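You operate a simulated robot arm through the tools that you are given. There is no shell and no other tool. Be economical: measure what you need, move in short steps, check, and stop when the job is done.

The job below is to be done with a simulated two-armed robot. You get a single attempt, and the scene is never put back.

TASK
Take the cap off the brown tube and lay it down on the cream table top. Open the left cupboard door, fetch the small blue tin and set it on the top shelf of the grey cupboard, then shut the door. Put the 1.0 m length clip from the cream table top on the low wall shelf board and the 2.0 m length clip on the pink flat box. Turn the size knob to 3. Put the cream small roll from the short table top on top of the blue sponge and the brown small roll on top of the dark eraser. Put the ribbon clip from the back table top on the metal table top. The order is free. Set down upright: ribbon clip.

The check looks at the end state, three seconds after you hand in, the way a careful person would. Anything else that was tipped, shoved, dropped, spilled or broken makes it a failure. A push-on lid holds only when it is set on centred and level and pressed home; a screw cap is set on level and turned clockwise until tight.

THE ROBOT
Two 7-joint arms with two-finger grippers on one trunk, on a base that drives. Base frame: it is fixed to the floor where the robot stands at the start and does not move with it; the origin is under the middle of the robot, x ahead of it, y to its left, z up. Lengths are in mm, angles in degrees, forces in N, time in s.
The left shoulder is at the start at [60, 123, 945], the right one opposite. With the tool pointing down near the work surface each hand reaches from about 320 to 780 mm from the robot's upright axis, wherever it stands, measured 20 degrees to its own side. Places, roughly: blue sponge (7x10x5 cm) [3500, -900, 800]; brown tube (6x6x26 cm) [800, 100, 900]; dark eraser (11x6x4 cm) [3200, -1100, 800]; flat box (12x9x3 cm) [1300, 200, 800]; left cupboard door [-400, 2900, 1000]; length clip [1250, 500, 750]; low wall shelf board (112x23 cm) [2580, 3100, 1120]; metal table top [-1700, -1400, 700]; ribbon clip (6x2x5 cm) [-1700, 400, 800]; size knob [1500, 600, 800]; small blue tin (6x6x5 cm) [700, 200, 800]; small roll [3250, -1000, 750]; top shelf of the grey cupboard [-100, 3100, 1400]. Payload 1.47 kg a hand.
The TCP of each hand is the grasp point between the finger pads, 16 mm short of the fingertips. In the tool frame z runs along the fingers and y along their closing line. The gripper opens to 87 mm. The gripper's body begins 55 mm behind the TCP.
Orientation is that of the tool frame in the base frame, as a unit quaternion [w, x, y, z]. With the fingers straight down and closing along the base's y, the tool's x points along the base's -x, its y along +y and its z along -z.

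THE INTERFACE
- The arms move only by the tool arm_command. It takes "left_increments", "right_increments" or both (then of equal length, played together; a hand with none holds still); each is a list of rows, each an object (a shift or turn left out is 0, a gripper value left out holds the last) with "offset": the shift along the tool's x, y, z in mm, a list of three; "delta_rot": the turn, a rotation vector about the tool's x, y, z in degrees, a list of three; "gripper": the finger opening in mm, from 0 to 87. In form: [{"offset": [dx, dy, dz], "delta_rot": [ax, ay, az], "gripper": gripper}, ...]. A call has 1 to 20 rows; each row is the pose to reach, as a shift and turn from the pose commanded when the call began, along the tool's axes at that moment. A row lasts 0.2 s, in which the tool goes at most 50 mm and 8.6 degrees; a call with a longer step from one row to the next is refused whole, and so is a gripper value outside its range. Where a pose cannot be reached the arm comes as near as it can. A force on the tool above 40 N (or 10 N above the force at the start of the call, whichever is more), or a blocked arm, ends the call early, and 0.2 s more pass. The fingers move at their own pace (about 153 mm/s each) and stop on an object; they squeeze with about 28 N. The grip force told is the motor's: it shows also when the fingers shut on nothing. Time passes only in rows, and 0.2 s behind the last, so rows that repeat a pose let the fingers close. It gives the time, the measured TCP pose, the force on the tool (base axes), the opening and the grip force at its end, in the units of the frame above (readings bear some noise), with the torque about the TCP (base axes, N m) and any sound that the robot's microphone picked up.
- Cameras (640 x 400 px; columns grow to the right, rows downward): "scene" is now at [91.9, 26.7, 1513.6]; the picture's right is [0.30, -0.95, 0.00], its down [-0.60, -0.19, -0.78] and it looks along [0.74, 0.23, -0.63] (base axes); focal length 247 px, centre (320, 200). "left" rides on the left gripper at [73, -12, -90] in its tool frame; the picture's right is [0.16, 0.99, 0.00], its down [-0.72, 0.12, -0.68] and it looks along [-0.67, 0.11, 0.73] (tool axes); focal length 247 px, centre (320, 200). "right" rides on the right gripper at [73, 12, -90] in its tool frame; the picture's right is [-0.16, 0.99, 0.00], its down [-0.72, -0.12, -0.68] and it looks along [-0.67, -0.11, 0.73] (tool axes); focal length 247 px, centre (320, 200). There is no depth. A picture from a camera that has moved, and an enlarged one, comes with that camera's place and axes in the base frame and with its lens.
- get_image(camera): a new picture of that camera. No time passes.
- lift_body(by): slides the trunk up (or, below 0, down) by that many mm; the arms and the scene camera ride with it, the base frame stays. It gives what a move gives, with no picture.
- base_move(legs): drives the robot by 1 to 6 legs, each [ahead, left, turn to the left] in mm, mm and degrees, along the robot's own axes; the way and the turn of a leg run together, so that a leg with both is an arc; at most 1500 mm and 180 degrees a leg. The arms and the cameras ride along, it lands a little off, and it stops where it bumps. It gives what a move gives.
- head_to(pan, tilt): turns the head with the scene camera to pan (to the left, within 120 degrees either way) and tilt (down, from -29 to 69), counted from straight ahead of the robot. It gives what a move gives.
- zoom(camera, box): a new picture of the part [left, top, right, bottom] of that camera's present view, enlarged. No time passes.
- finish_job(): hands the job in; it is judged then, once.

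Work in short steps. Places have to be worked out from the pictures, the camera data and where the tool is seen: move nearer, look again, correct. Check each grasp and each placing, and mend what went wrong. You have 483 turns and 246 pictures in all, those below and enlarged ones among them. Open the grippers and draw the arms clear of the work before you hand the job in, unless the task says otherwise; then end with one line.

The tools are called after "Call:" as a command line: name --argument value ..., lists and objects as JSON in quotes. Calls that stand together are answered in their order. arm_command: Moves the arms, as the interface text tells. Its arguments: {"type":"object","properties":{"left_increments":{"type":"array","items":{"type":"object","properties":{"offset":{"type":"array","items":{"type":"number"}},"delta_rot":{"type":"array","items":{"type":"number"}},"gripper":{"type":"number"}}}},"right_increments":{"type":"array","items":{"type":"object","properties":{"offset":{"type":"array","items":{"type":"number"}},"delta_rot":{"type":"array","items":{"type":"number"}},"gripper":{"type":"number"}}}}},"required":[]} The other tools are called the same way: lift_body (by) slides the trunk up or down; base_move (legs) drives the base; head_to (pan, tilt) turns the head that bears the scene camera; get_image (camera) takes a picture; zoom (camera, box) takes an enlarged picture of a part of a camera's view; finish_job () hands the job in.

At the start:

```text
clock: 0.0
left_ee_pos: [496.9, 387.1, 1218.9]
left_orientation: [0.0, 0.0, 1.0, 0.0]
left_ft_force: [0.4, 0.1, -0.3]
left_torque: [0.01, -0.03, -0.02]
left_opening: 86.9
left_gripper_force: 0.1
right_ee_pos: [465.0, -14.1, 1213.8]
right_orientation: [-0.001, -0.001, 1.0, 0.0]
right_ft_force: [0.6, -0.5, -0.9]
right_torque: [0.0, 0.01, 0.0]
right_opening: 86.9
right_gripper_force: 0.1
trunk travel left (down, up): [-100.0, 130.0]
robot x, y, heading: [0.9, 2.9, -0.2]
head pan, tilt: [17.3, 38.8]
```

scene: 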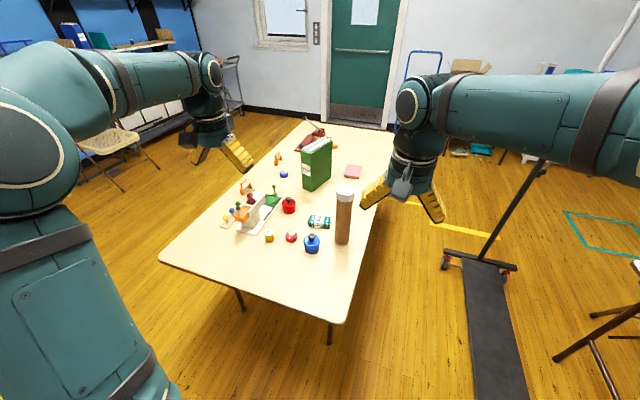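
right: 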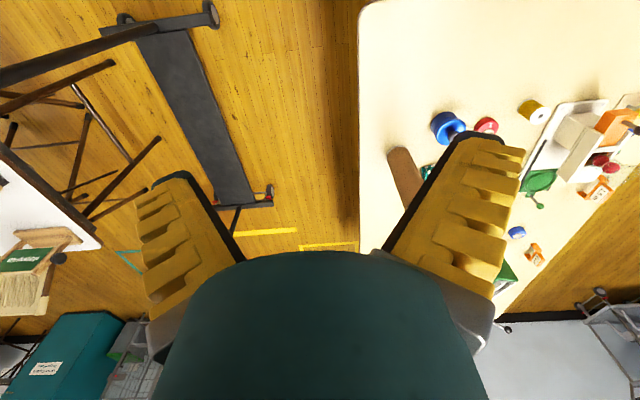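
left: 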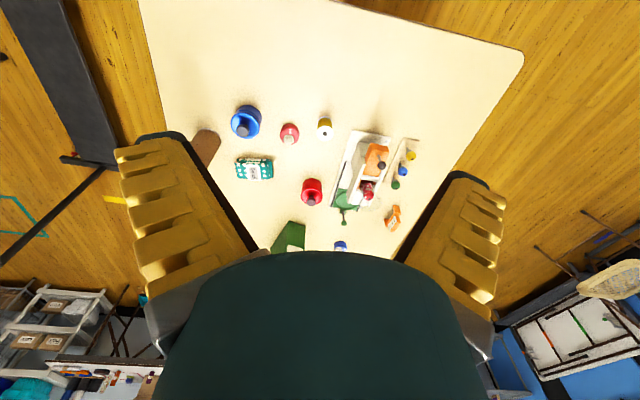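

I'll start by enlarging the table region to identify the objects.

Call:
zoom --camera "scene" --box '[200, 110, 400, 260]'

Call:
zoom --camera "left" --box '[190, 80, 450, 260]'

```text
2.67 times, centred on (300, 185) of scene
camera zoom: at [91.9, 26.7, 1513.6], right [0.3, -0.95, 0.0], down [-0.6, -0.19, -0.78], along [0.74, 0.23, -0.63], focal length 659 px, centre (373, 240)
```

zoom: 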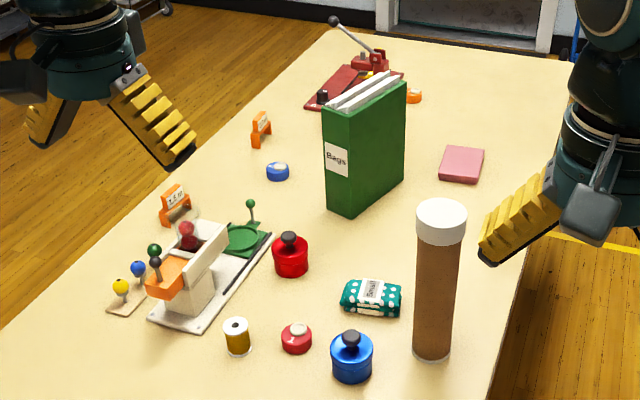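

```text
2.22 times, centred on (320, 170) of left
camera zoom: at [424.7, 375.5, 1308.9], right [-0.16, 0.99, 0.0], down [0.72, 0.12, 0.68], along [0.67, 0.11, -0.73], focal length 549 px, centre (320, 267)
```

zoom: 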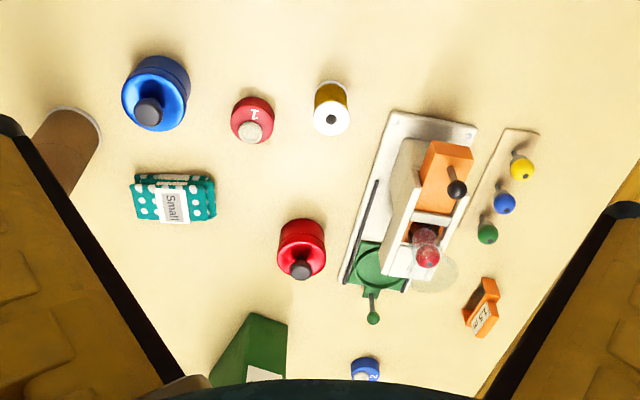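

Table plane appears around z≈740. I'll zoom in on the tube and neighbours to measure better.

Call:
zoom --camera "scene" --box '[260, 175, 370, 260]'

Call:
zoom --camera "scene" --box '[260, 100, 370, 185]'

Call:
zoom --camera "scene" --box '[210, 140, 300, 250]'

```text
4.71 times, centred on (315, 218) of scene
camera zoom: at [91.9, 26.7, 1513.6], right [0.3, -0.95, 0.0], down [-0.6, -0.19, -0.78], along [0.74, 0.23, -0.63], focal length 1163 px, centre (344, 118)
```

zoom: 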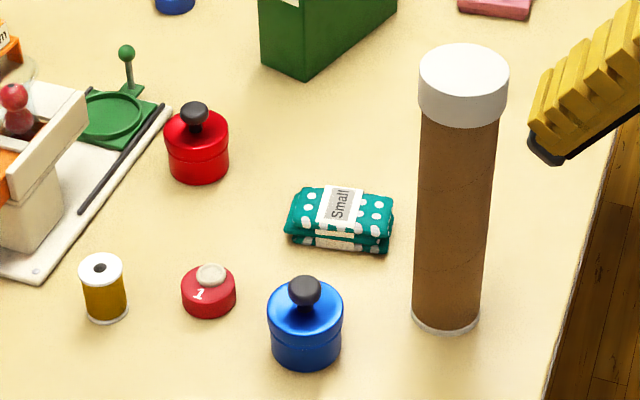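

```text
4.71 times, centred on (315, 142) of scene
camera zoom: at [91.9, 26.7, 1513.6], right [0.3, -0.95, 0.0], down [-0.6, -0.19, -0.78], along [0.74, 0.23, -0.63], focal length 1163 px, centre (344, 471)
```

zoom: 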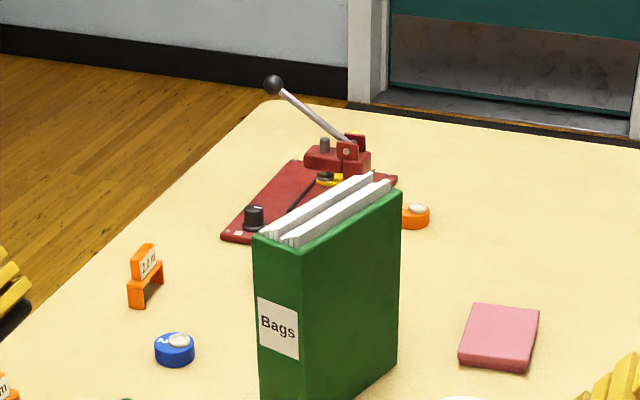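

```text
3.64 times, centred on (255, 195) of scene
camera zoom: at [91.9, 26.7, 1513.6], right [0.3, -0.95, 0.0], down [-0.6, -0.19, -0.78], along [0.74, 0.23, -0.63], focal length 899 px, centre (556, 218)
```

zoom: 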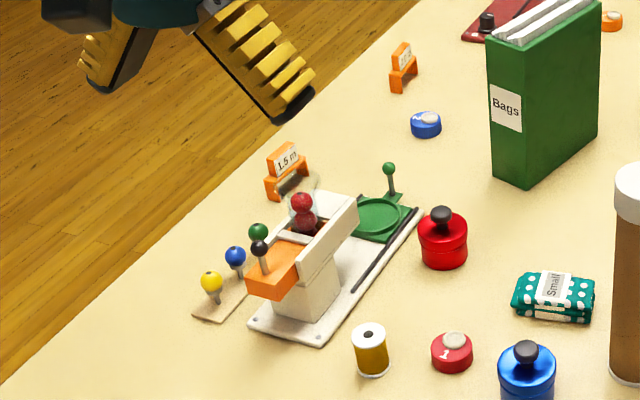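

Tube stands at about (773, 143), top z≈1003, cap ~66 mm wide; table near edge x≈460. I'll drive forward 100 mm for comfortable reach.

Call:
base_move --legs '[[100, 0, 0]]'

```text
clock: 1.1
left_ee_pos: [597.8, 386.3, 1218.8]
left_orientation: [-0.001, 0.0, 1.0, 0.001]
left_ft_force: [0.7, 0.2, 0.3]
left_torque: [-0.01, 0.03, -0.01]
left_opening: 87.0
left_gripper_force: 0.0
right_ee_pos: [564.9, -12.3, 1213.8]
right_orientation: [-0.001, 0.0, 1.0, 0.0]
right_ft_force: [-0.1, -0.6, -0.6]
right_torque: [-0.01, 0.04, -0.02]
right_opening: 87.3
right_gripper_force: 0.1
trunk travel left (down, up): [-100.0, 130.0]
robot x, y, heading: [101.5, -7.2, -0.1]
head pan, tilt: [17.3, 38.8]
```

Rotate the right hand to horizontal, off to the right of the table.

Call:
arm_command --right_increments '[{"offset": [0, -15, 15], "delta_rot": [0, -7.5, 0]}, {"offset": [0, -30, 30], "delta_rot": [0, -15, 0]}, {"offset": [0, -45, 45], "delta_rot": [0, -22.5, 0]}, {"offset": [0, -60, 60], "delta_rot": [0, -30, 0]}, {"offset": [0, -75, 75], "delta_rot": [0, -37.5, 0]}, {"offset": [0, -90, 90], "delta_rot": [0, -45, 0]}, {"offset": [0, -105, 105], "delta_rot": [0, -52.5, 0]}, {"offset": [0, -120, 120], "delta_rot": [0, -60, 0]}, {"offset": [0, -135, 135], "delta_rot": [0, -67.5, 0]}, {"offset": [0, -150, 150], "delta_rot": [0, -75, 0]}, {"offset": [0, -165, 165], "delta_rot": [0, -82.5, 0]}, {"offset": [0, -180, 180], "delta_rot": [0, -90, 0]}]'

Call:
get_image --camera "scene"

```text
clock: 3.8
left_ee_pos: [599.6, 386.2, 1218.0]
left_orientation: [-0.001, 0.0, 1.0, -0.001]
left_ft_force: [1.5, -0.8, 0.1]
left_torque: [0.08, 0.02, 0.03]
left_opening: 86.9
left_gripper_force: 0.1
right_ee_pos: [609.7, -113.5, 1034.4]
right_orientation: [0.704, 0.018, 0.71, -0.011]
right_ft_force: [-1.7, 2.3, -3.7]
right_torque: [-0.04, -0.37, -0.22]
right_opening: 86.8
right_gripper_force: 0.0
right hand out of reach, approached as far as the arm can: row 8, 9, 10, 11, 12
trunk travel left (down, up): [-100.0, 130.0]
robot x, y, heading: [98.4, 1.0, -0.0]
head pan, tilt: [17.3, 38.8]
```

```text
237 pictures are left
camera scene: at [194.9, 27.7, 1513.3], right [0.3, -0.95, 0.0], down [-0.6, -0.19, -0.78], along [0.74, 0.23, -0.63], focal length 247 px, centre (320, 200)
```

scene: 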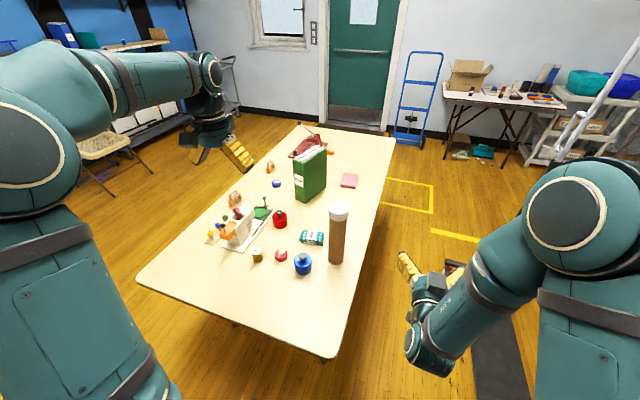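

Right hand is horizontal at (610,-113,1034). Now move it toward the pregrasp at (632, 92, 840), yawed 20°.

Call:
arm_command --right_increments '[{"offset": [24, 25, 3], "delta_rot": [-2.5, 0, 0]}, {"offset": [48, 51, 5], "delta_rot": [-5, 0, 0]}, {"offset": [72, 77, 8], "delta_rot": [-7.5, 0, 0]}, {"offset": [95, 102, 11], "delta_rot": [-10, 0, 0]}, {"offset": [119, 128, 14], "delta_rot": [-12.5, 0, 0]}, {"offset": [143, 154, 16], "delta_rot": [-15, 0, 0]}, {"offset": [166, 180, 19], "delta_rot": [-17.5, 0, 0]}, {"offset": [190, 205, 22], "delta_rot": [-20, 0, 0]}]'

Call:
get_image --camera "right"

```text
clock: 5.5
left_ee_pos: [597.6, 386.7, 1219.1]
left_orientation: [0.0, 0.0, 1.0, 0.0]
left_ft_force: [0.5, -0.2, -0.6]
left_torque: [-0.02, 0.01, -0.02]
left_opening: 87.2
left_gripper_force: 0.1
right_ee_pos: [615.2, 121.3, 844.7]
right_orientation: [0.697, -0.12, 0.698, 0.11]
right_ft_force: [-0.1, -0.2, 1.1]
right_torque: [0.02, 0.02, 0.02]
right_opening: 87.1
right_gripper_force: 0.1
right hand out of reach, approached as far as the arm can: row 1, 2, 3, 4, 5, 6, 7, 8
trunk travel left (down, up): [-100.0, 130.0]
robot x, y, heading: [97.9, -1.6, 0.0]
head pan, tilt: [17.3, 38.8]
```

```text
236 pictures are left
camera right: at [525.6, 103.2, 771.6], right [-0.32, 0.94, 0.15], down [-0.61, -0.32, 0.73], along [0.73, 0.14, 0.67], focal length 247 px, centre (320, 200)
```

right: 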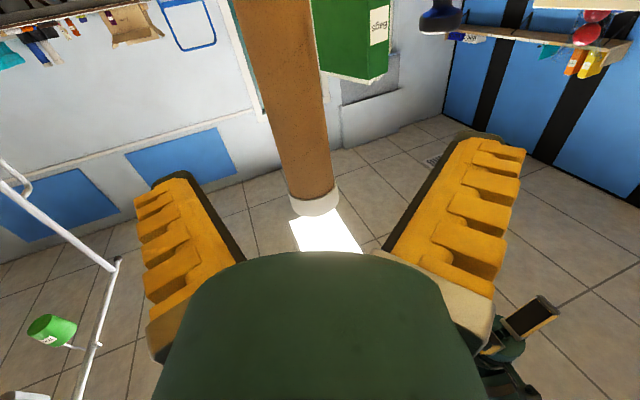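

Tube is 157 mm ahead and 30 mm to the right of the finger line. Correct sideways first.

Call:
arm_command --right_increments '[{"offset": [0, -15, 0]}, {"offset": [0, -30, 0]}, {"offset": [0, -30, 0]}]'

```text
clock: 6.3
left_ee_pos: [595.8, 387.1, 1219.0]
left_orientation: [0.0, 0.001, 1.0, 0.0]
left_ft_force: [0.5, 0.2, 0.1]
left_torque: [0.01, 0.02, -0.03]
left_opening: 87.2
left_gripper_force: 0.0
right_ee_pos: [614.2, 120.4, 851.9]
right_orientation: [0.697, -0.12, 0.698, 0.113]
right_ft_force: [-0.2, -0.1, 0.1]
right_torque: [0.02, 0.0, 0.0]
right_opening: 86.9
right_gripper_force: 0.1
right hand out of reach, approached as far as the arm can: row 1, 2, 3
trunk travel left (down, up): [-100.0, 130.0]
robot x, y, heading: [97.6, -0.9, 0.1]
head pan, tilt: [17.3, 38.8]
```

The commanded pose probably differs from the measured one; a half-step test will tell.

Call:
arm_command --right_increments '[{"offset": [0, 22, 22]}, {"offset": [0, 44, 45]}, {"offset": [0, 44, 45]}]'

```text
clock: 7.2
left_ee_pos: [596.6, 387.0, 1218.9]
left_orientation: [0.001, 0.001, 1.0, 0.0]
left_ft_force: [-0.6, -0.4, 0.5]
left_torque: [0.0, 0.0, 0.01]
left_opening: 86.5
left_gripper_force: 0.0
right_ee_pos: [644.4, 178.1, 853.6]
right_orientation: [0.697, -0.123, 0.696, 0.123]
right_ft_force: [0.4, 0.2, 0.4]
right_torque: [0.0, 0.01, 0.01]
right_opening: 87.0
right_gripper_force: 0.0
trunk travel left (down, up): [-100.0, 130.0]
robot x, y, heading: [99.1, -2.4, 0.4]
head pan, tilt: [17.3, 38.8]
```

Now reachable and consistent. Shift right 77 mm while going forward 35 mm.

Call:
arm_command --right_increments '[{"offset": [0, -20, 20]}, {"offset": [0, -45, 35]}, {"offset": [0, -77, 35]}, {"offset": [0, -77, 35]}]'

```text
clock: 8.2
left_ee_pos: [596.2, 386.2, 1218.8]
left_orientation: [0.0, 0.0, 1.0, 0.0]
left_ft_force: [1.3, -0.2, 0.5]
left_torque: [0.01, -0.02, -0.04]
left_opening: 86.8
left_gripper_force: 0.0
right_ee_pos: [690.5, 146.7, 857.8]
right_orientation: [0.698, -0.116, 0.699, 0.108]
right_ft_force: [-1.0, 0.2, 1.6]
right_torque: [-0.03, 0.02, -0.01]
right_opening: 87.3
right_gripper_force: 0.0
right hand out of reach, approached as far as the arm can: row 2, 3, 4
trunk travel left (down, up): [-100.0, 130.0]
robot x, y, heading: [97.9, -1.8, 0.2]
head pan, tilt: [17.3, 38.8]
```

Try reducing the yaw toward 0 so the tube lies straight ahead of the fingers.

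Call:
arm_command --right_increments '[{"delta_rot": [7, 0, 0]}, {"delta_rot": [14, 0, 0]}, {"delta_rot": [20, 0, 0]}, {"delta_rot": [20, 0, 0]}]'

```text
clock: 9.2
left_ee_pos: [596.2, 387.2, 1219.3]
left_orientation: [0.0, 0.0, 1.0, 0.0]
left_ft_force: [0.5, -0.3, -0.2]
left_torque: [-0.04, -0.02, 0.01]
left_opening: 87.1
left_gripper_force: 0.1
right_ee_pos: [692.5, 144.0, 856.8]
right_orientation: [0.706, 0.001, 0.708, -0.001]
right_ft_force: [-0.2, 0.5, -0.2]
right_torque: [0.03, 0.02, 0.0]
right_opening: 86.8
right_gripper_force: 0.1
trunk travel left (down, up): [-100.0, 130.0]
robot x, y, heading: [98.5, -3.9, 0.1]
head pan, tilt: [17.3, 38.8]
```

Pointing straight at the tube now; verify with the cameras.

Call:
get_image --camera "right"

Call:
zoom --camera "scene" --box '[250, 180, 410, 280]'

```text
235 pictures are left
camera right: at [602.1, 157.0, 784.2], right [0.0, 0.99, 0.16], down [-0.68, -0.11, 0.72], along [0.73, -0.11, 0.67], focal length 247 px, centre (320, 200)
```

right: 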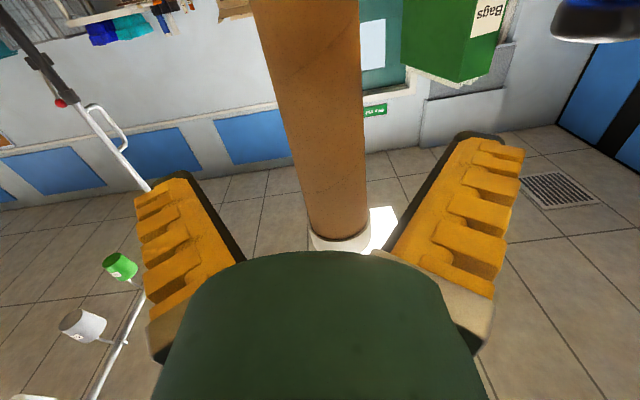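

```text
4.00 times, centred on (330, 230) of scene
camera zoom: at [191.0, 26.5, 1513.6], right [0.3, -0.96, 0.0], down [-0.6, -0.19, -0.78], along [0.74, 0.23, -0.63], focal length 988 px, centre (280, 80)
```

zoom: 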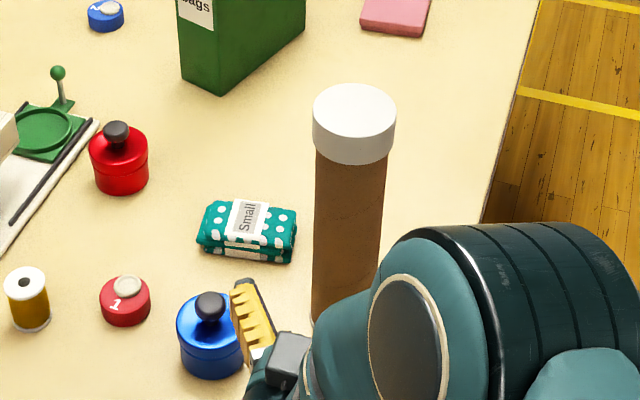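

Centered. Advance 80 mm and close the right gripper on the tube.

Call:
arm_command --right_increments '[{"offset": [0, 0, 20]}, {"offset": [0, 0, 40]}, {"offset": [0, 0, 60]}, {"offset": [0, 0, 80]}, {"offset": [0, 0, 80]}]'

Call:
zoom --camera "scene" --box '[250, 180, 410, 280]'

```text
clock: 10.3
left_ee_pos: [596.6, 386.7, 1220.4]
left_orientation: [0.0, 0.0, 1.0, 0.0]
left_ft_force: [0.2, -1.2, 0.7]
left_torque: [0.0, 0.01, 0.0]
left_opening: 86.8
left_gripper_force: 0.0
right_ee_pos: [772.2, 145.8, 857.1]
right_orientation: [0.707, 0.0, 0.707, 0.001]
right_ft_force: [-0.5, 0.1, 0.8]
right_torque: [0.0, -0.04, 0.01]
right_opening: 86.9
right_gripper_force: 0.0
trunk travel left (down, up): [-100.0, 130.0]
robot x, y, heading: [102.1, 1.6, 0.4]
head pan, tilt: [17.3, 38.8]
```

```text
4.00 times, centred on (330, 230) of scene
camera zoom: at [190.9, 26.6, 1513.6], right [0.3, -0.96, 0.0], down [-0.6, -0.19, -0.78], along [0.74, 0.23, -0.63], focal length 988 px, centre (280, 80)
```

zoom: 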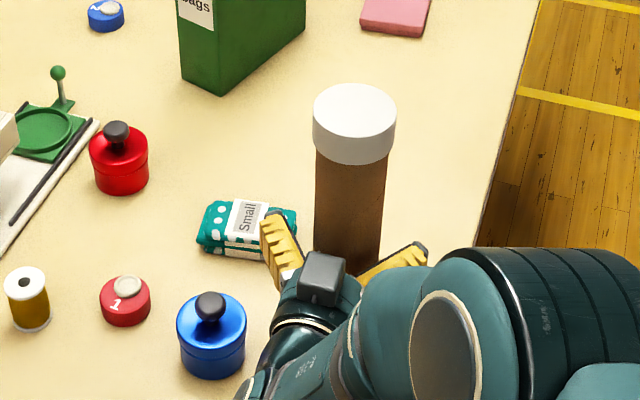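

Fingers straddle the tube. Close the right gripper.

Call:
arm_command --right_increments '[{"gripper": 66}, {"gripper": 50}, {"gripper": 50}, {"gripper": 50}]'

```text
clock: 11.3
left_ee_pos: [595.9, 386.0, 1218.7]
left_orientation: [0.001, 0.0, 1.0, 0.0]
left_ft_force: [-0.3, -0.3, -0.2]
left_torque: [-0.02, 0.01, -0.01]
left_opening: 86.9
left_gripper_force: 0.1
right_ee_pos: [773.2, 145.7, 856.9]
right_orientation: [0.707, -0.001, 0.707, 0.001]
right_ft_force: [0.2, 0.5, -0.2]
right_torque: [0.01, -0.02, 0.01]
right_opening: 55.4
right_gripper_force: 3.8
trunk travel left (down, up): [-100.0, 130.0]
robot x, y, heading: [98.7, 2.2, 0.1]
head pan, tilt: [17.3, 38.8]
```

Gripped (≈55 mm). Firm it up and bring the left hand above the cap.

Call:
arm_command --right_increments '[{"gripper": 40}, {"gripper": 40}, {"gripper": 40}, {"gripper": 40}, {"gripper": 40}, {"gripper": 40}, {"gripper": 40}, {"gripper": 40}]' --left_increments '[{"offset": [-22, -30, 16]}, {"offset": [-44, -60, 32]}, {"offset": [-66, -90, 48]}, {"offset": [-88, -121, 64]}, {"offset": [-110, -151, 80]}, {"offset": [-132, -181, 96]}, {"offset": [-154, -212, 112]}, {"offset": [-176, -242, 129]}]'

Call:
get_image --camera "left"

Call:
zoom --camera "scene" --box '[250, 140, 410, 240]'

```text
clock: 13.2
left_ee_pos: [773.5, 142.0, 1092.1]
left_orientation: [0.0, 0.0, 1.0, 0.0]
left_ft_force: [0.3, 0.1, -0.1]
left_torque: [0.04, 0.01, -0.03]
left_opening: 87.2
left_gripper_force: 0.0
right_ee_pos: [774.5, 145.8, 856.4]
right_orientation: [0.707, 0.0, 0.707, 0.0]
right_ft_force: [0.1, 0.7, -0.4]
right_torque: [0.01, 0.08, 0.01]
right_opening: 44.6
right_gripper_force: 28.0
trunk travel left (down, up): [-100.0, 130.0]
robot x, y, heading: [100.9, -1.1, -0.0]
head pan, tilt: [17.3, 38.8]
```

```text
232 pictures are left
camera left: at [700.8, 132.0, 1182.1], right [-0.16, 0.99, 0.0], down [0.72, 0.12, 0.68], along [0.67, 0.11, -0.73], focal length 247 px, centre (320, 200)
```

left: 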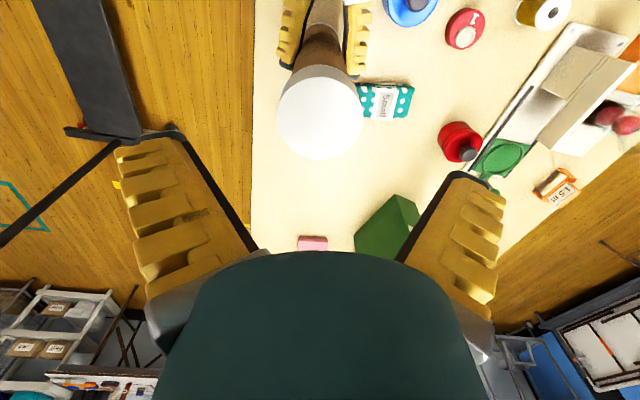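

```text
4.00 times, centred on (330, 190) of scene
camera zoom: at [191.6, 25.9, 1513.5], right [0.3, -0.96, 0.0], down [-0.6, -0.19, -0.78], along [0.74, 0.23, -0.63], focal length 988 px, centre (280, 240)
```

zoom: 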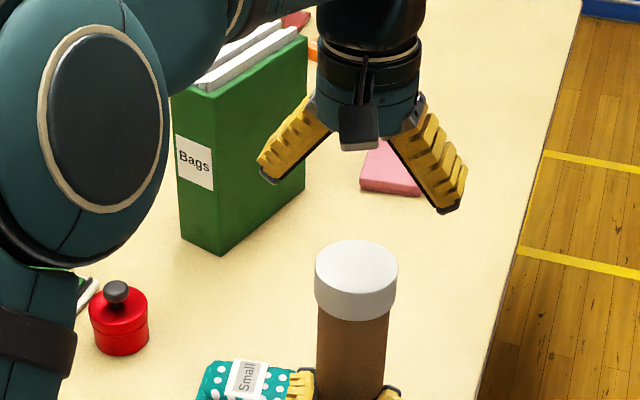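

Opening reads 44.6 mm, smaller than the tube looks; zoom to check the grip.

Call:
zoom --camera "scene" --box '[300, 190, 370, 260]'

Call:
zoom --camera "left" --box '[240, 0, 440, 170]'

```text
5.71 times, centred on (335, 225) of scene
camera zoom: at [191.6, 25.9, 1513.5], right [0.3, -0.96, 0.0], down [-0.6, -0.19, -0.78], along [0.74, 0.23, -0.63], focal length 1412 px, centre (234, 57)
```

zoom: 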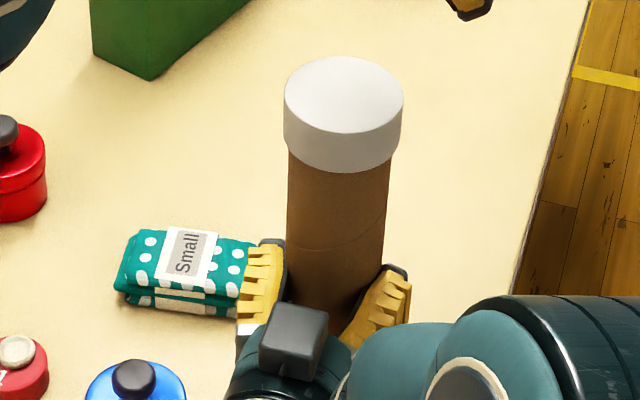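

```text
2.35 times, centred on (340, 85) of left
camera zoom: at [700.8, 132.0, 1182.1], right [-0.16, 0.99, 0.0], down [0.72, 0.12, 0.68], along [0.67, 0.11, -0.73], focal length 581 px, centre (273, 471)
```

zoom: 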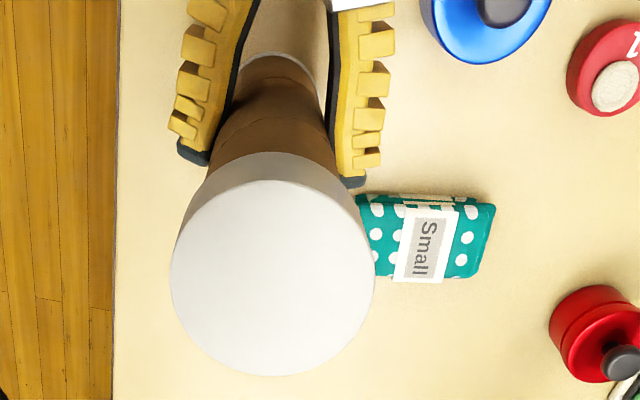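

Grip is fine. Descend left hand to the cap (TCP z≈990) and close.

Call:
arm_command --left_increments '[{"offset": [-2, 3, 35]}, {"offset": [-3, 3, 65]}, {"offset": [-3, 3, 85]}, {"offset": [-3, 3, 102]}, {"offset": [-3, 3, 102]}, {"offset": [-3, 3, 102], "gripper": 60}, {"offset": [-3, 3, 102], "gripper": 45}, {"offset": [-3, 3, 102], "gripper": 45}, {"offset": [-3, 3, 102], "gripper": 45}]'

Call:
zoom --camera "scene" --box '[280, 170, 390, 250]'

```text
clock: 15.2
left_ee_pos: [774.9, 146.8, 989.0]
left_orientation: [-0.001, 0.0, 1.0, 0.0]
left_ft_force: [0.5, -0.8, -1.0]
left_torque: [-0.04, -0.02, 0.03]
left_opening: 68.1
left_gripper_force: 28.3
right_ee_pos: [772.7, 145.8, 855.9]
right_orientation: [0.708, 0.0, 0.707, -0.001]
right_ft_force: [-1.3, 0.7, 0.5]
right_torque: [0.02, 0.04, 0.03]
right_opening: 44.4
right_gripper_force: 27.7
trunk travel left (down, up): [-100.0, 130.0]
robot x, y, heading: [97.0, -3.3, -0.2]
head pan, tilt: [17.3, 38.8]
heard: snap
```

```text
5.00 times, centred on (335, 210) of scene
camera zoom: at [191.0, 26.6, 1513.6], right [0.3, -0.96, 0.0], down [-0.6, -0.19, -0.78], along [0.74, 0.23, -0.63], focal length 1236 px, centre (245, 150)
```

zoom: 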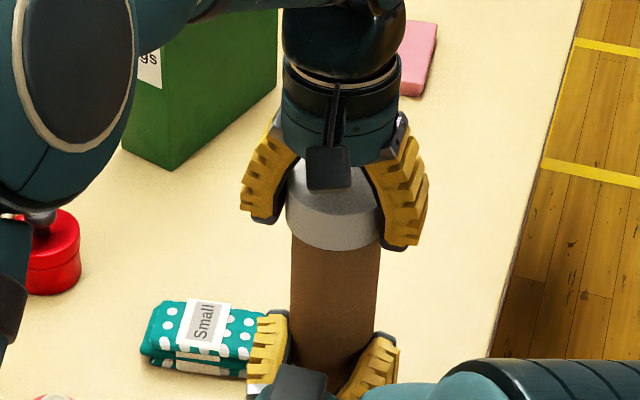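

Heard a snap. Cap held (68 mm). Pull straight up slowly.

Call:
arm_command --left_increments '[{"offset": [0, 0, -5]}, {"offset": [0, 0, -10]}, {"offset": [0, 0, -18]}, {"offset": [0, 0, -30]}]'

Call:
zoom --camera "scene" --box '[280, 150, 390, 250]'

```text
clock: 16.1
left_ee_pos: [776.7, 147.6, 1019.1]
left_orientation: [0.0, 0.0, 1.0, 0.001]
left_ft_force: [-0.1, -0.4, -0.8]
left_torque: [-0.03, -0.03, -0.01]
left_opening: 68.1
left_gripper_force: 27.9
right_ee_pos: [773.5, 145.4, 855.5]
right_orientation: [0.707, 0.0, 0.707, 0.0]
right_ft_force: [-0.8, -0.1, 0.9]
right_torque: [0.05, 0.05, 0.04]
right_opening: 44.2
right_gripper_force: 28.1
trunk travel left (down, up): [-100.0, 130.0]
robot x, y, heading: [101.2, -0.3, 0.0]
head pan, tilt: [17.3, 38.8]
```

```text
4.00 times, centred on (335, 200) of scene
camera zoom: at [190.9, 26.6, 1513.6], right [0.3, -0.96, 0.0], down [-0.6, -0.19, -0.78], along [0.74, 0.23, -0.63], focal length 988 px, centre (260, 200)
```

zoom: 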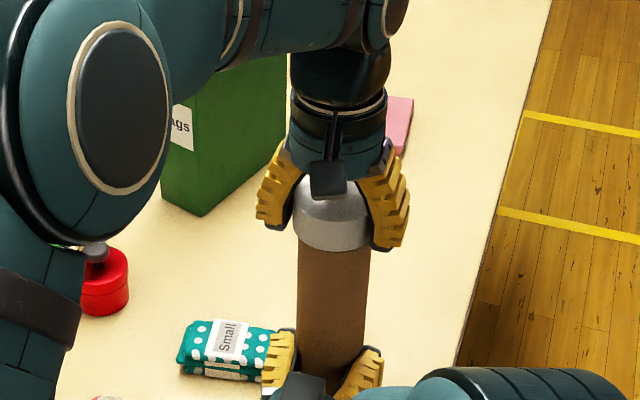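

Left force is small; continue lifting another 80 mm and look.

Call:
arm_command --left_increments '[{"offset": [0, 0, -20]}, {"offset": [0, 0, -40]}, {"offset": [0, 0, -60]}, {"offset": [0, 0, -80]}]'

Call:
zoom --camera "scene" --box '[250, 130, 420, 270]'

```text
clock: 17.1
left_ee_pos: [775.0, 148.2, 1100.0]
left_orientation: [0.0, 0.001, 1.0, 0.0]
left_ft_force: [1.3, 0.1, -0.6]
left_torque: [0.0, 0.0, 0.03]
left_opening: 68.1
left_gripper_force: 28.0
right_ee_pos: [773.9, 145.4, 857.1]
right_orientation: [0.707, 0.001, 0.708, 0.0]
right_ft_force: [-1.3, -0.7, 0.9]
right_torque: [0.01, 0.06, 0.05]
right_opening: 44.3
right_gripper_force: 28.2
trunk travel left (down, up): [-100.0, 130.0]
robot x, y, heading: [97.4, -0.8, -0.1]
head pan, tilt: [17.3, 38.8]
```

```text
2.86 times, centred on (335, 200) of scene
camera zoom: at [190.9, 26.6, 1513.6], right [0.3, -0.96, 0.0], down [-0.6, -0.19, -0.78], along [0.74, 0.23, -0.63], focal length 706 px, centre (277, 200)
```

zoom: 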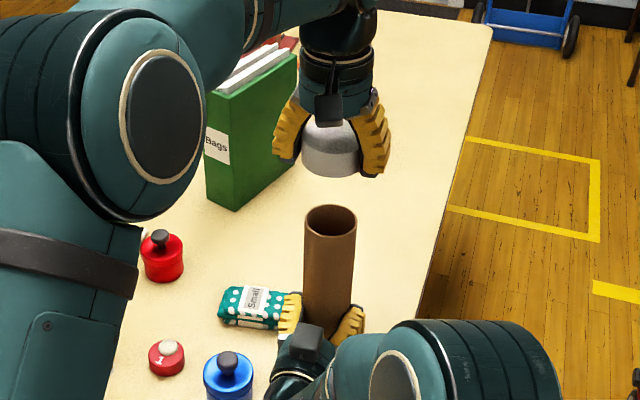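

Cap is off, tube upright. Release the tube with the right hand and back out.

Call:
arm_command --right_increments '[{"gripper": 60}, {"gripper": 87}, {"gripper": 87}, {"gripper": 87}, {"offset": [0, 0, -20]}, {"offset": [0, 0, -45]}, {"offset": [0, 0, -75]}, {"offset": [0, 0, -100]}]'

Call:
zoom --camera "scene" --box '[250, 130, 420, 270]'

```text
clock: 18.9
left_ee_pos: [774.5, 148.2, 1099.5]
left_orientation: [0.0, 0.0, 1.0, 0.0]
left_ft_force: [0.2, -0.5, 0.0]
left_torque: [-0.01, -0.02, 0.0]
left_opening: 68.2
left_gripper_force: 28.5
right_ee_pos: [671.2, 146.2, 857.0]
right_orientation: [0.707, 0.0, 0.707, 0.0]
right_ft_force: [0.3, -0.9, 0.3]
right_torque: [-0.02, 0.0, -0.03]
right_opening: 86.7
right_gripper_force: 0.0
trunk travel left (down, up): [-100.0, 130.0]
robot x, y, heading: [100.2, 0.5, 0.2]
head pan, tilt: [17.3, 38.8]
```

```text
2.86 times, centred on (335, 200) of scene
camera zoom: at [190.9, 26.6, 1513.6], right [0.3, -0.96, 0.0], down [-0.6, -0.19, -0.78], along [0.74, 0.23, -0.63], focal length 706 px, centre (277, 200)
```

zoom: 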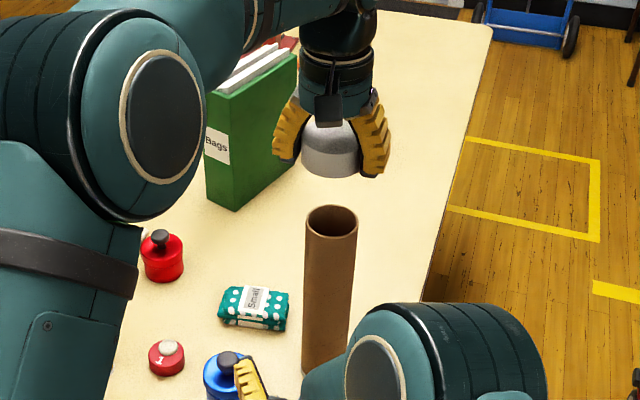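

Tube stands. Carry the cap to a free spot around (580, 330).

Call:
arm_command --left_increments '[{"offset": [24, 23, 0]}, {"offset": [48, 46, 0]}, {"offset": [72, 69, 0]}, {"offset": [96, 92, 0]}, {"offset": [120, 115, 10]}, {"offset": [144, 138, 40]}, {"offset": [168, 160, 80]}, {"offset": [192, 182, 120]}, {"offset": [192, 182, 165]}, {"offset": [192, 182, 210]}, {"offset": [192, 182, 250]}, {"offset": [192, 182, 280]}, {"offset": [192, 182, 300]}]'

Call:
get_image --camera "scene"

Call:
get_image --camera "left"

```text
refused: row 7 steps farther than a row can; nothing moved
```

```text
224 pictures are left
camera scene: at [190.9, 26.6, 1513.6], right [0.3, -0.96, 0.0], down [-0.6, -0.19, -0.78], along [0.74, 0.23, -0.63], focal length 247 px, centre (320, 200)
```

scene: 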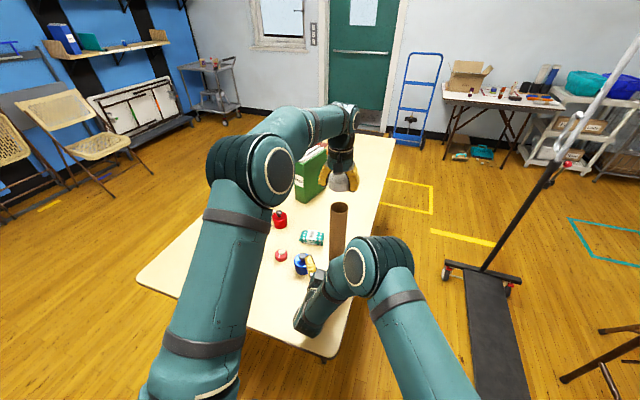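

```text
223 pictures are left
camera left: at [702.0, 137.3, 1189.1], right [-0.16, 0.99, 0.0], down [0.72, 0.12, 0.68], along [0.67, 0.11, -0.73], focal length 247 px, centre (320, 200)
```

left: 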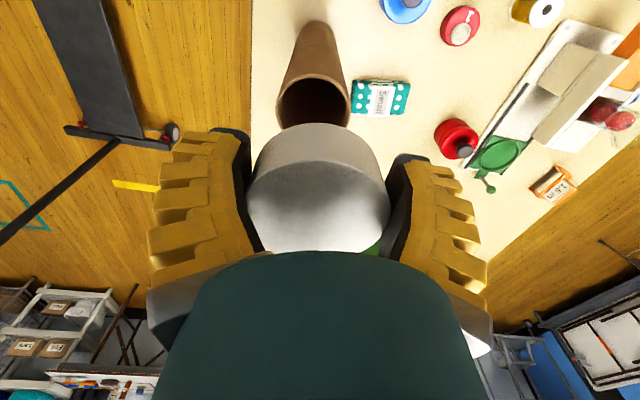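

Resend with shorter steps.

Call:
arm_command --left_increments '[{"offset": [24, 23, 0]}, {"offset": [48, 46, 0]}, {"offset": [72, 69, 0]}, {"offset": [96, 92, 0]}, {"offset": [120, 115, 0]}, {"offset": [144, 138, 0]}, {"offset": [168, 160, 20]}, {"offset": [192, 182, 50]}, {"offset": [192, 182, 90]}, {"offset": [192, 182, 135]}, {"offset": [192, 182, 180]}, {"offset": [192, 182, 220]}, {"offset": [192, 182, 260]}, {"offset": [192, 182, 285]}]'

Call:
get_image --camera "left"

```text
clock: 21.9
left_ee_pos: [583.3, 333.6, 809.6]
left_orientation: [-0.001, 0.0, 1.0, 0.0]
left_ft_force: [0.7, 0.2, 0.3]
left_torque: [0.03, -0.01, 0.02]
left_opening: 67.7
left_gripper_force: 27.9
right_ee_pos: [672.3, 145.4, 856.4]
right_orientation: [0.707, 0.0, 0.707, 0.0]
right_ft_force: [0.4, -0.6, -0.9]
right_torque: [0.01, -0.01, -0.04]
right_opening: 87.0
right_gripper_force: 0.0
trunk travel left (down, up): [-100.0, 130.0]
robot x, y, heading: [99.6, 1.1, -0.2]
head pan, tilt: [17.3, 38.8]
```

```text
222 pictures are left
camera left: at [510.9, 321.6, 898.5], right [-0.16, 0.99, 0.0], down [0.72, 0.12, 0.68], along [0.67, 0.11, -0.73], focal length 247 px, centre (320, 200)
```

left: 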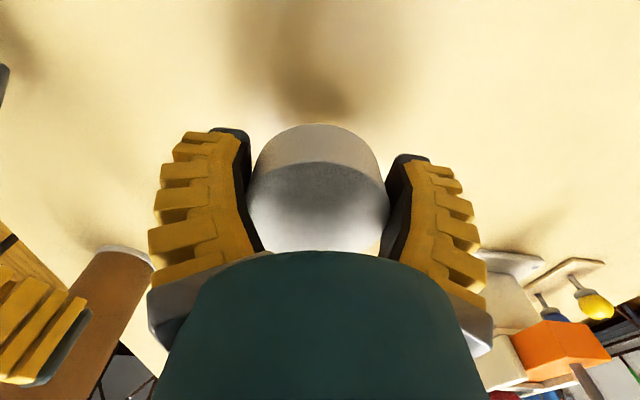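

Still above the table. Descend gently in small steps until contact.

Call:
arm_command --left_increments '[{"offset": [0, 0, 10]}, {"offset": [0, 0, 20]}, {"offset": [0, 0, 28]}, {"offset": [0, 0, 34]}, {"offset": [0, 0, 38]}, {"offset": [0, 0, 42]}, {"offset": [0, 0, 45]}, {"offset": [0, 0, 48]}, {"offset": [0, 0, 51]}, {"offset": [0, 0, 54]}, {"offset": [0, 0, 57]}]'

```text
clock: 24.4
left_ee_pos: [584.0, 331.2, 757.3]
left_orientation: [0.0, 0.001, 1.0, 0.001]
left_ft_force: [-1.0, -1.3, 4.5]
left_torque: [0.02, -0.17, -0.01]
left_opening: 67.9
left_gripper_force: 28.1
right_ee_pos: [670.9, 146.2, 855.9]
right_orientation: [0.707, 0.001, 0.707, -0.001]
right_ft_force: [0.0, 0.6, 0.5]
right_torque: [0.0, 0.0, -0.04]
right_opening: 86.9
right_gripper_force: 0.0
trunk travel left (down, up): [-100.0, 130.0]
robot x, y, heading: [96.4, 0.6, -0.0]
head pan, tilt: [17.3, 38.8]
```

Contact (4.5 N up) at TCP 757. Release and raise.

Call:
arm_command --left_increments '[{"offset": [0, 0, -4], "gripper": 75}, {"offset": [0, 0, -4], "gripper": 87}, {"offset": [0, 0, -4], "gripper": 87}, {"offset": [0, 0, -30]}, {"offset": [0, 0, -70]}, {"offset": [0, 0, -110]}, {"offset": [0, 0, -150]}, {"offset": [0, 0, -190]}, {"offset": [0, 0, -235]}, {"offset": [0, 0, -280]}]'

Call:
get_image --camera "left"

```text
clock: 26.6
left_ee_pos: [585.0, 330.3, 1036.2]
left_orientation: [0.0, 0.0, 1.0, 0.0]
left_ft_force: [-0.7, -0.8, 0.3]
left_torque: [-0.01, 0.03, 0.03]
left_opening: 87.0
left_gripper_force: 0.0
right_ee_pos: [669.8, 145.1, 856.1]
right_orientation: [0.707, 0.0, 0.708, 0.0]
right_ft_force: [0.1, 0.1, -0.1]
right_torque: [0.01, 0.0, 0.03]
right_opening: 86.9
right_gripper_force: 0.1
trunk travel left (down, up): [-100.0, 130.0]
robot x, y, heading: [98.8, -0.8, 0.4]
head pan, tilt: [17.3, 38.8]
```

```text
221 pictures are left
camera left: at [512.7, 317.8, 1126.3], right [-0.16, 0.99, 0.0], down [0.72, 0.12, 0.68], along [0.67, 0.11, -0.73], focal length 247 px, centre (320, 200)
```

left: 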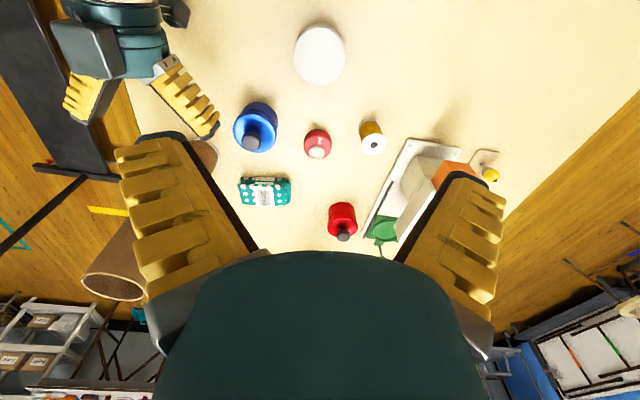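

Cap lies flat at (585,330). Retract the right hand up and back to pointing down.

Call:
arm_command --right_increments '[{"offset": [-45, 0, 0]}, {"offset": [-90, 0, 0]}, {"offset": [-135, 0, 0]}, {"offset": [-180, 0, 0]}, {"offset": [-220, 0, 0]}, {"offset": [-260, -12, -5], "delta_rot": [0, 8, 0]}, {"offset": [-270, -24, -10], "delta_rot": [0, 16, 0]}, {"offset": [-280, -36, -15], "delta_rot": [0, 24, 0]}, {"offset": [-290, -48, -20], "delta_rot": [0, 32, 0]}, {"offset": [-300, -60, -25], "delta_rot": [0, 40, 0]}, {"offset": [-300, -75, -30], "delta_rot": [0, 48, 0]}, {"offset": [-300, -90, -35], "delta_rot": [0, 56, 0]}, {"offset": [-300, -105, -40], "delta_rot": [0, 64, 0]}, {"offset": [-300, -120, -45], "delta_rot": [0, 72, 0]}, {"offset": [-300, -135, -50], "delta_rot": [0, 80, 0]}, {"offset": [-300, -150, -60], "delta_rot": [0, 88, 0]}, {"offset": [-300, -160, -70], "delta_rot": [0, 90, 0]}]'

Call:
get_image --camera "scene"

```text
clock: 30.1
left_ee_pos: [586.6, 328.2, 1036.5]
left_orientation: [0.001, 0.0, 1.0, 0.0]
left_ft_force: [-0.3, 0.2, 0.3]
left_torque: [-0.01, -0.02, 0.01]
left_opening: 86.7
left_gripper_force: 0.1
right_ee_pos: [604.0, -13.3, 1158.7]
right_orientation: [-0.001, 0.0, 1.0, 0.001]
right_ft_force: [0.0, -0.2, -0.1]
right_torque: [0.02, -0.01, -0.01]
right_opening: 87.1
right_gripper_force: 0.1
trunk travel left (down, up): [-100.0, 130.0]
robot x, y, heading: [98.7, -1.2, -0.1]
head pan, tilt: [17.3, 38.8]
```

```text
220 pictures are left
camera scene: at [190.5, 26.4, 1513.6], right [0.3, -0.96, 0.0], down [-0.6, -0.19, -0.78], along [0.74, 0.23, -0.63], focal length 247 px, centre (320, 200)
```

scene: 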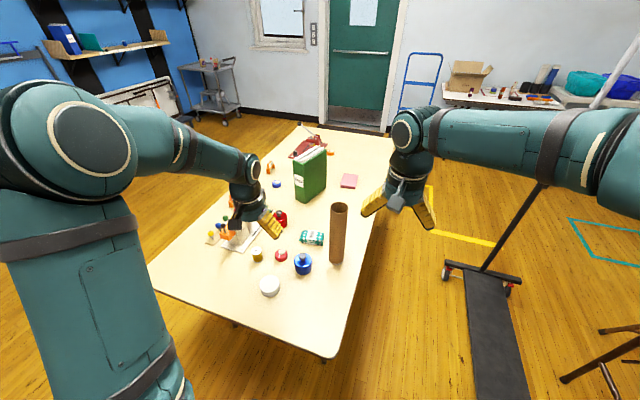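

Now check the corridor to the right of the table and the rest of the room with head pans.

Call:
head_to --pan -35 --tilt 40

Call:
get_image --camera "scene"

Call:
head_to --pan 75 --tilt 25

Call:
get_image --camera "scene"

Call:
head_to --pan 118 --tilt 20

Call:
get_image --camera "scene"

Call:
head_to --pan -115 --tilt 30

Call:
get_image --camera "scene"

```text
clock: 31.4
left_ee_pos: [586.7, 329.6, 1035.7]
left_orientation: [0.0, -0.001, 1.0, 0.0]
left_ft_force: [-0.4, -0.4, -0.3]
left_torque: [-0.02, 0.05, 0.0]
left_opening: 86.7
left_gripper_force: 0.1
right_ee_pos: [603.7, -13.8, 1158.4]
right_orientation: [0.0, 0.0, 1.0, 0.0]
right_ft_force: [0.5, 0.6, -0.8]
right_torque: [-0.02, -0.02, 0.03]
right_opening: 86.9
right_gripper_force: 0.1
trunk travel left (down, up): [-100.0, 130.0]
robot x, y, heading: [97.5, -0.7, 0.3]
head pan, tilt: [-35.0, 40.0]
```

```text
219 pictures are left
camera scene: at [178.7, -47.6, 1511.7], right [-0.57, -0.82, 0.0], down [-0.53, 0.37, -0.77], along [0.63, -0.44, -0.64], focal length 247 px, centre (320, 200)
```

scene: 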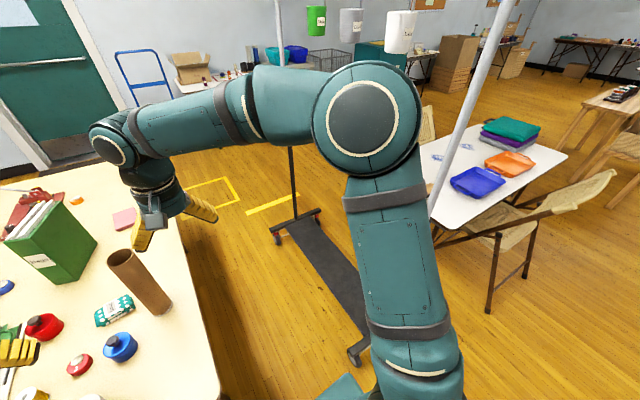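

```text
clock: 33.2
left_ee_pos: [585.3, 330.5, 1035.4]
left_orientation: [0.0, 0.0, 1.0, 0.0]
left_ft_force: [-0.1, -0.3, 0.5]
left_torque: [0.0, -0.02, 0.01]
left_opening: 87.3
left_gripper_force: 0.1
right_ee_pos: [605.0, -14.8, 1159.3]
right_orientation: [0.0, 0.001, 1.0, 0.0]
right_ft_force: [0.2, 0.5, -0.2]
right_torque: [-0.02, 0.0, 0.0]
right_opening: 87.0
right_gripper_force: 0.0
trunk travel left (down, up): [-100.0, 130.0]
robot x, y, heading: [100.3, -5.1, 0.1]
head pan, tilt: [75.0, 25.0]
```

```text
218 pictures are left
camera scene: at [133.0, 90.1, 1535.0], right [0.97, -0.26, 0.0], down [-0.11, -0.41, -0.91], along [0.24, 0.88, -0.42], focal length 247 px, centre (320, 200)
```

scene: 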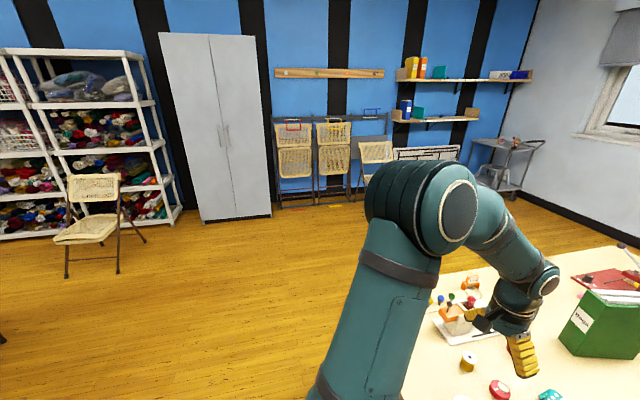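

```text
clock: 34.3
left_ee_pos: [586.3, 329.2, 1035.8]
left_orientation: [0.001, 0.0, 1.0, -0.001]
left_ft_force: [-0.4, -0.2, -0.1]
left_torque: [-0.05, 0.01, 0.0]
left_opening: 86.9
left_gripper_force: 0.1
right_ee_pos: [604.3, -14.0, 1158.9]
right_orientation: [0.0, 0.0, 1.0, 0.0]
right_ft_force: [1.3, 0.0, 0.5]
right_torque: [0.01, 0.03, 0.01]
right_opening: 87.0
right_gripper_force: 0.0
trunk travel left (down, up): [-100.0, 130.0]
robot x, y, heading: [99.0, -1.4, 0.4]
head pan, tilt: [118.0, 20.0]
```

```text
217 pictures are left
camera scene: at [65.5, 83.4, 1543.1], right [0.88, 0.47, 0.0], down [0.16, -0.3, -0.94], along [-0.44, 0.83, -0.34], focal length 247 px, centre (320, 200)
```

scene: 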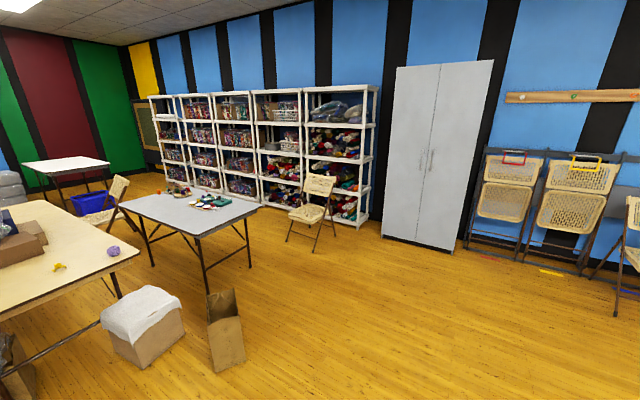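

```text
clock: 37.6
left_ee_pos: [586.1, 328.5, 1036.5]
left_orientation: [0.0, 0.0, 1.0, 0.0]
left_ft_force: [0.2, 1.3, 0.1]
left_torque: [-0.01, -0.01, 0.0]
left_opening: 87.0
left_gripper_force: 0.0
right_ee_pos: [603.2, -13.6, 1158.6]
right_orientation: [0.0, 0.0, 1.0, -0.001]
right_ft_force: [0.6, 0.7, 1.1]
right_torque: [-0.02, 0.0, 0.02]
right_opening: 86.8
right_gripper_force: 0.0
trunk travel left (down, up): [-100.0, 130.0]
robot x, y, heading: [100.7, -1.6, -0.0]
head pan, tilt: [-115.0, 30.0]
```

```text
216 pictures are left
camera scene: at [70.8, -80.8, 1527.1], right [-0.91, 0.42, 0.0], down [0.21, 0.45, -0.87], along [-0.37, -0.78, -0.5], focal length 247 px, centre (320, 200)
```

scene: 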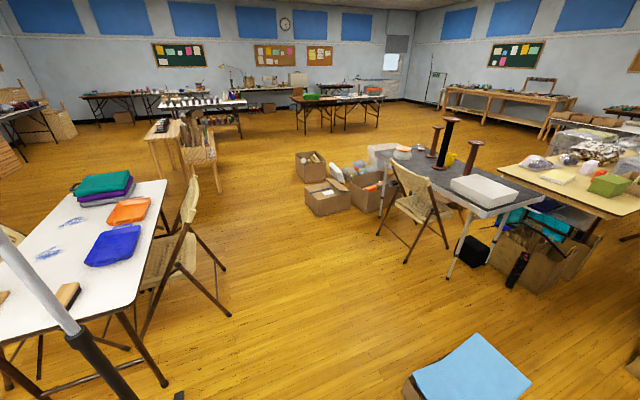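

The left side of the table is open. Drive round: back, left, turn −90°, then slide along to face the table from its left side.

Call:
base_move --legs '[[-250, 0, 0], [0, 1300, 0], [0, 0, -90], [0, 1400, 0]]'

Call:
head_to --pan 0 --tilt 42

Call:
get_image --camera "scene"

```text
clock: 67.2
left_ee_pos: [1590.8, 761.8, 1036.2]
left_orientation: [0.0, 0.724, 0.69, 0.0]
left_ft_force: [-1.3, 0.5, 0.0]
left_torque: [0.02, 0.02, -0.02]
left_opening: 87.0
left_gripper_force: 0.1
right_ee_pos: [1248.1, 759.2, 1158.2]
right_orientation: [0.0, 0.723, 0.69, 0.0]
right_ft_force: [-0.1, -0.2, 0.1]
right_torque: [-0.02, -0.03, -0.02]
right_opening: 86.7
right_gripper_force: 0.0
trunk travel left (down, up): [-100.0, 130.0]
robot x, y, heading: [1285.1, 1262.8, -92.5]
head pan, tilt: [-115.0, 30.0]
```

```text
clock: 69.1
left_ee_pos: [1591.2, 763.2, 1036.2]
left_orientation: [0.0, 0.723, 0.69, 0.0]
left_ft_force: [-0.1, 0.1, 0.1]
left_torque: [-0.01, 0.0, -0.01]
left_opening: 87.2
left_gripper_force: 0.1
right_ee_pos: [1248.7, 759.4, 1158.0]
right_orientation: [0.0, 0.724, 0.69, 0.0]
right_ft_force: [-0.2, 0.0, -0.4]
right_torque: [-0.03, 0.01, -0.03]
right_opening: 86.7
right_gripper_force: 0.0
trunk travel left (down, up): [-100.0, 130.0]
robot x, y, heading: [1285.4, 1262.9, -92.6]
head pan, tilt: [0.0, 42.0]
```

```text
215 pictures are left
camera scene: at [1280.4, 1171.5, 1508.8], right [-1.0, 0.05, 0.0], down [0.03, 0.67, -0.74], along [-0.04, -0.74, -0.67], focal length 247 px, centre (320, 200)
```

scene: 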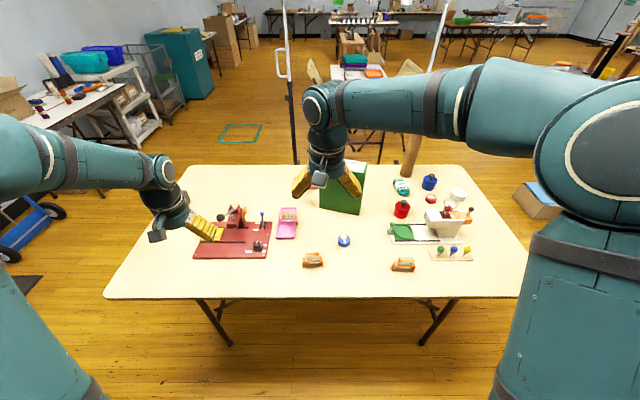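

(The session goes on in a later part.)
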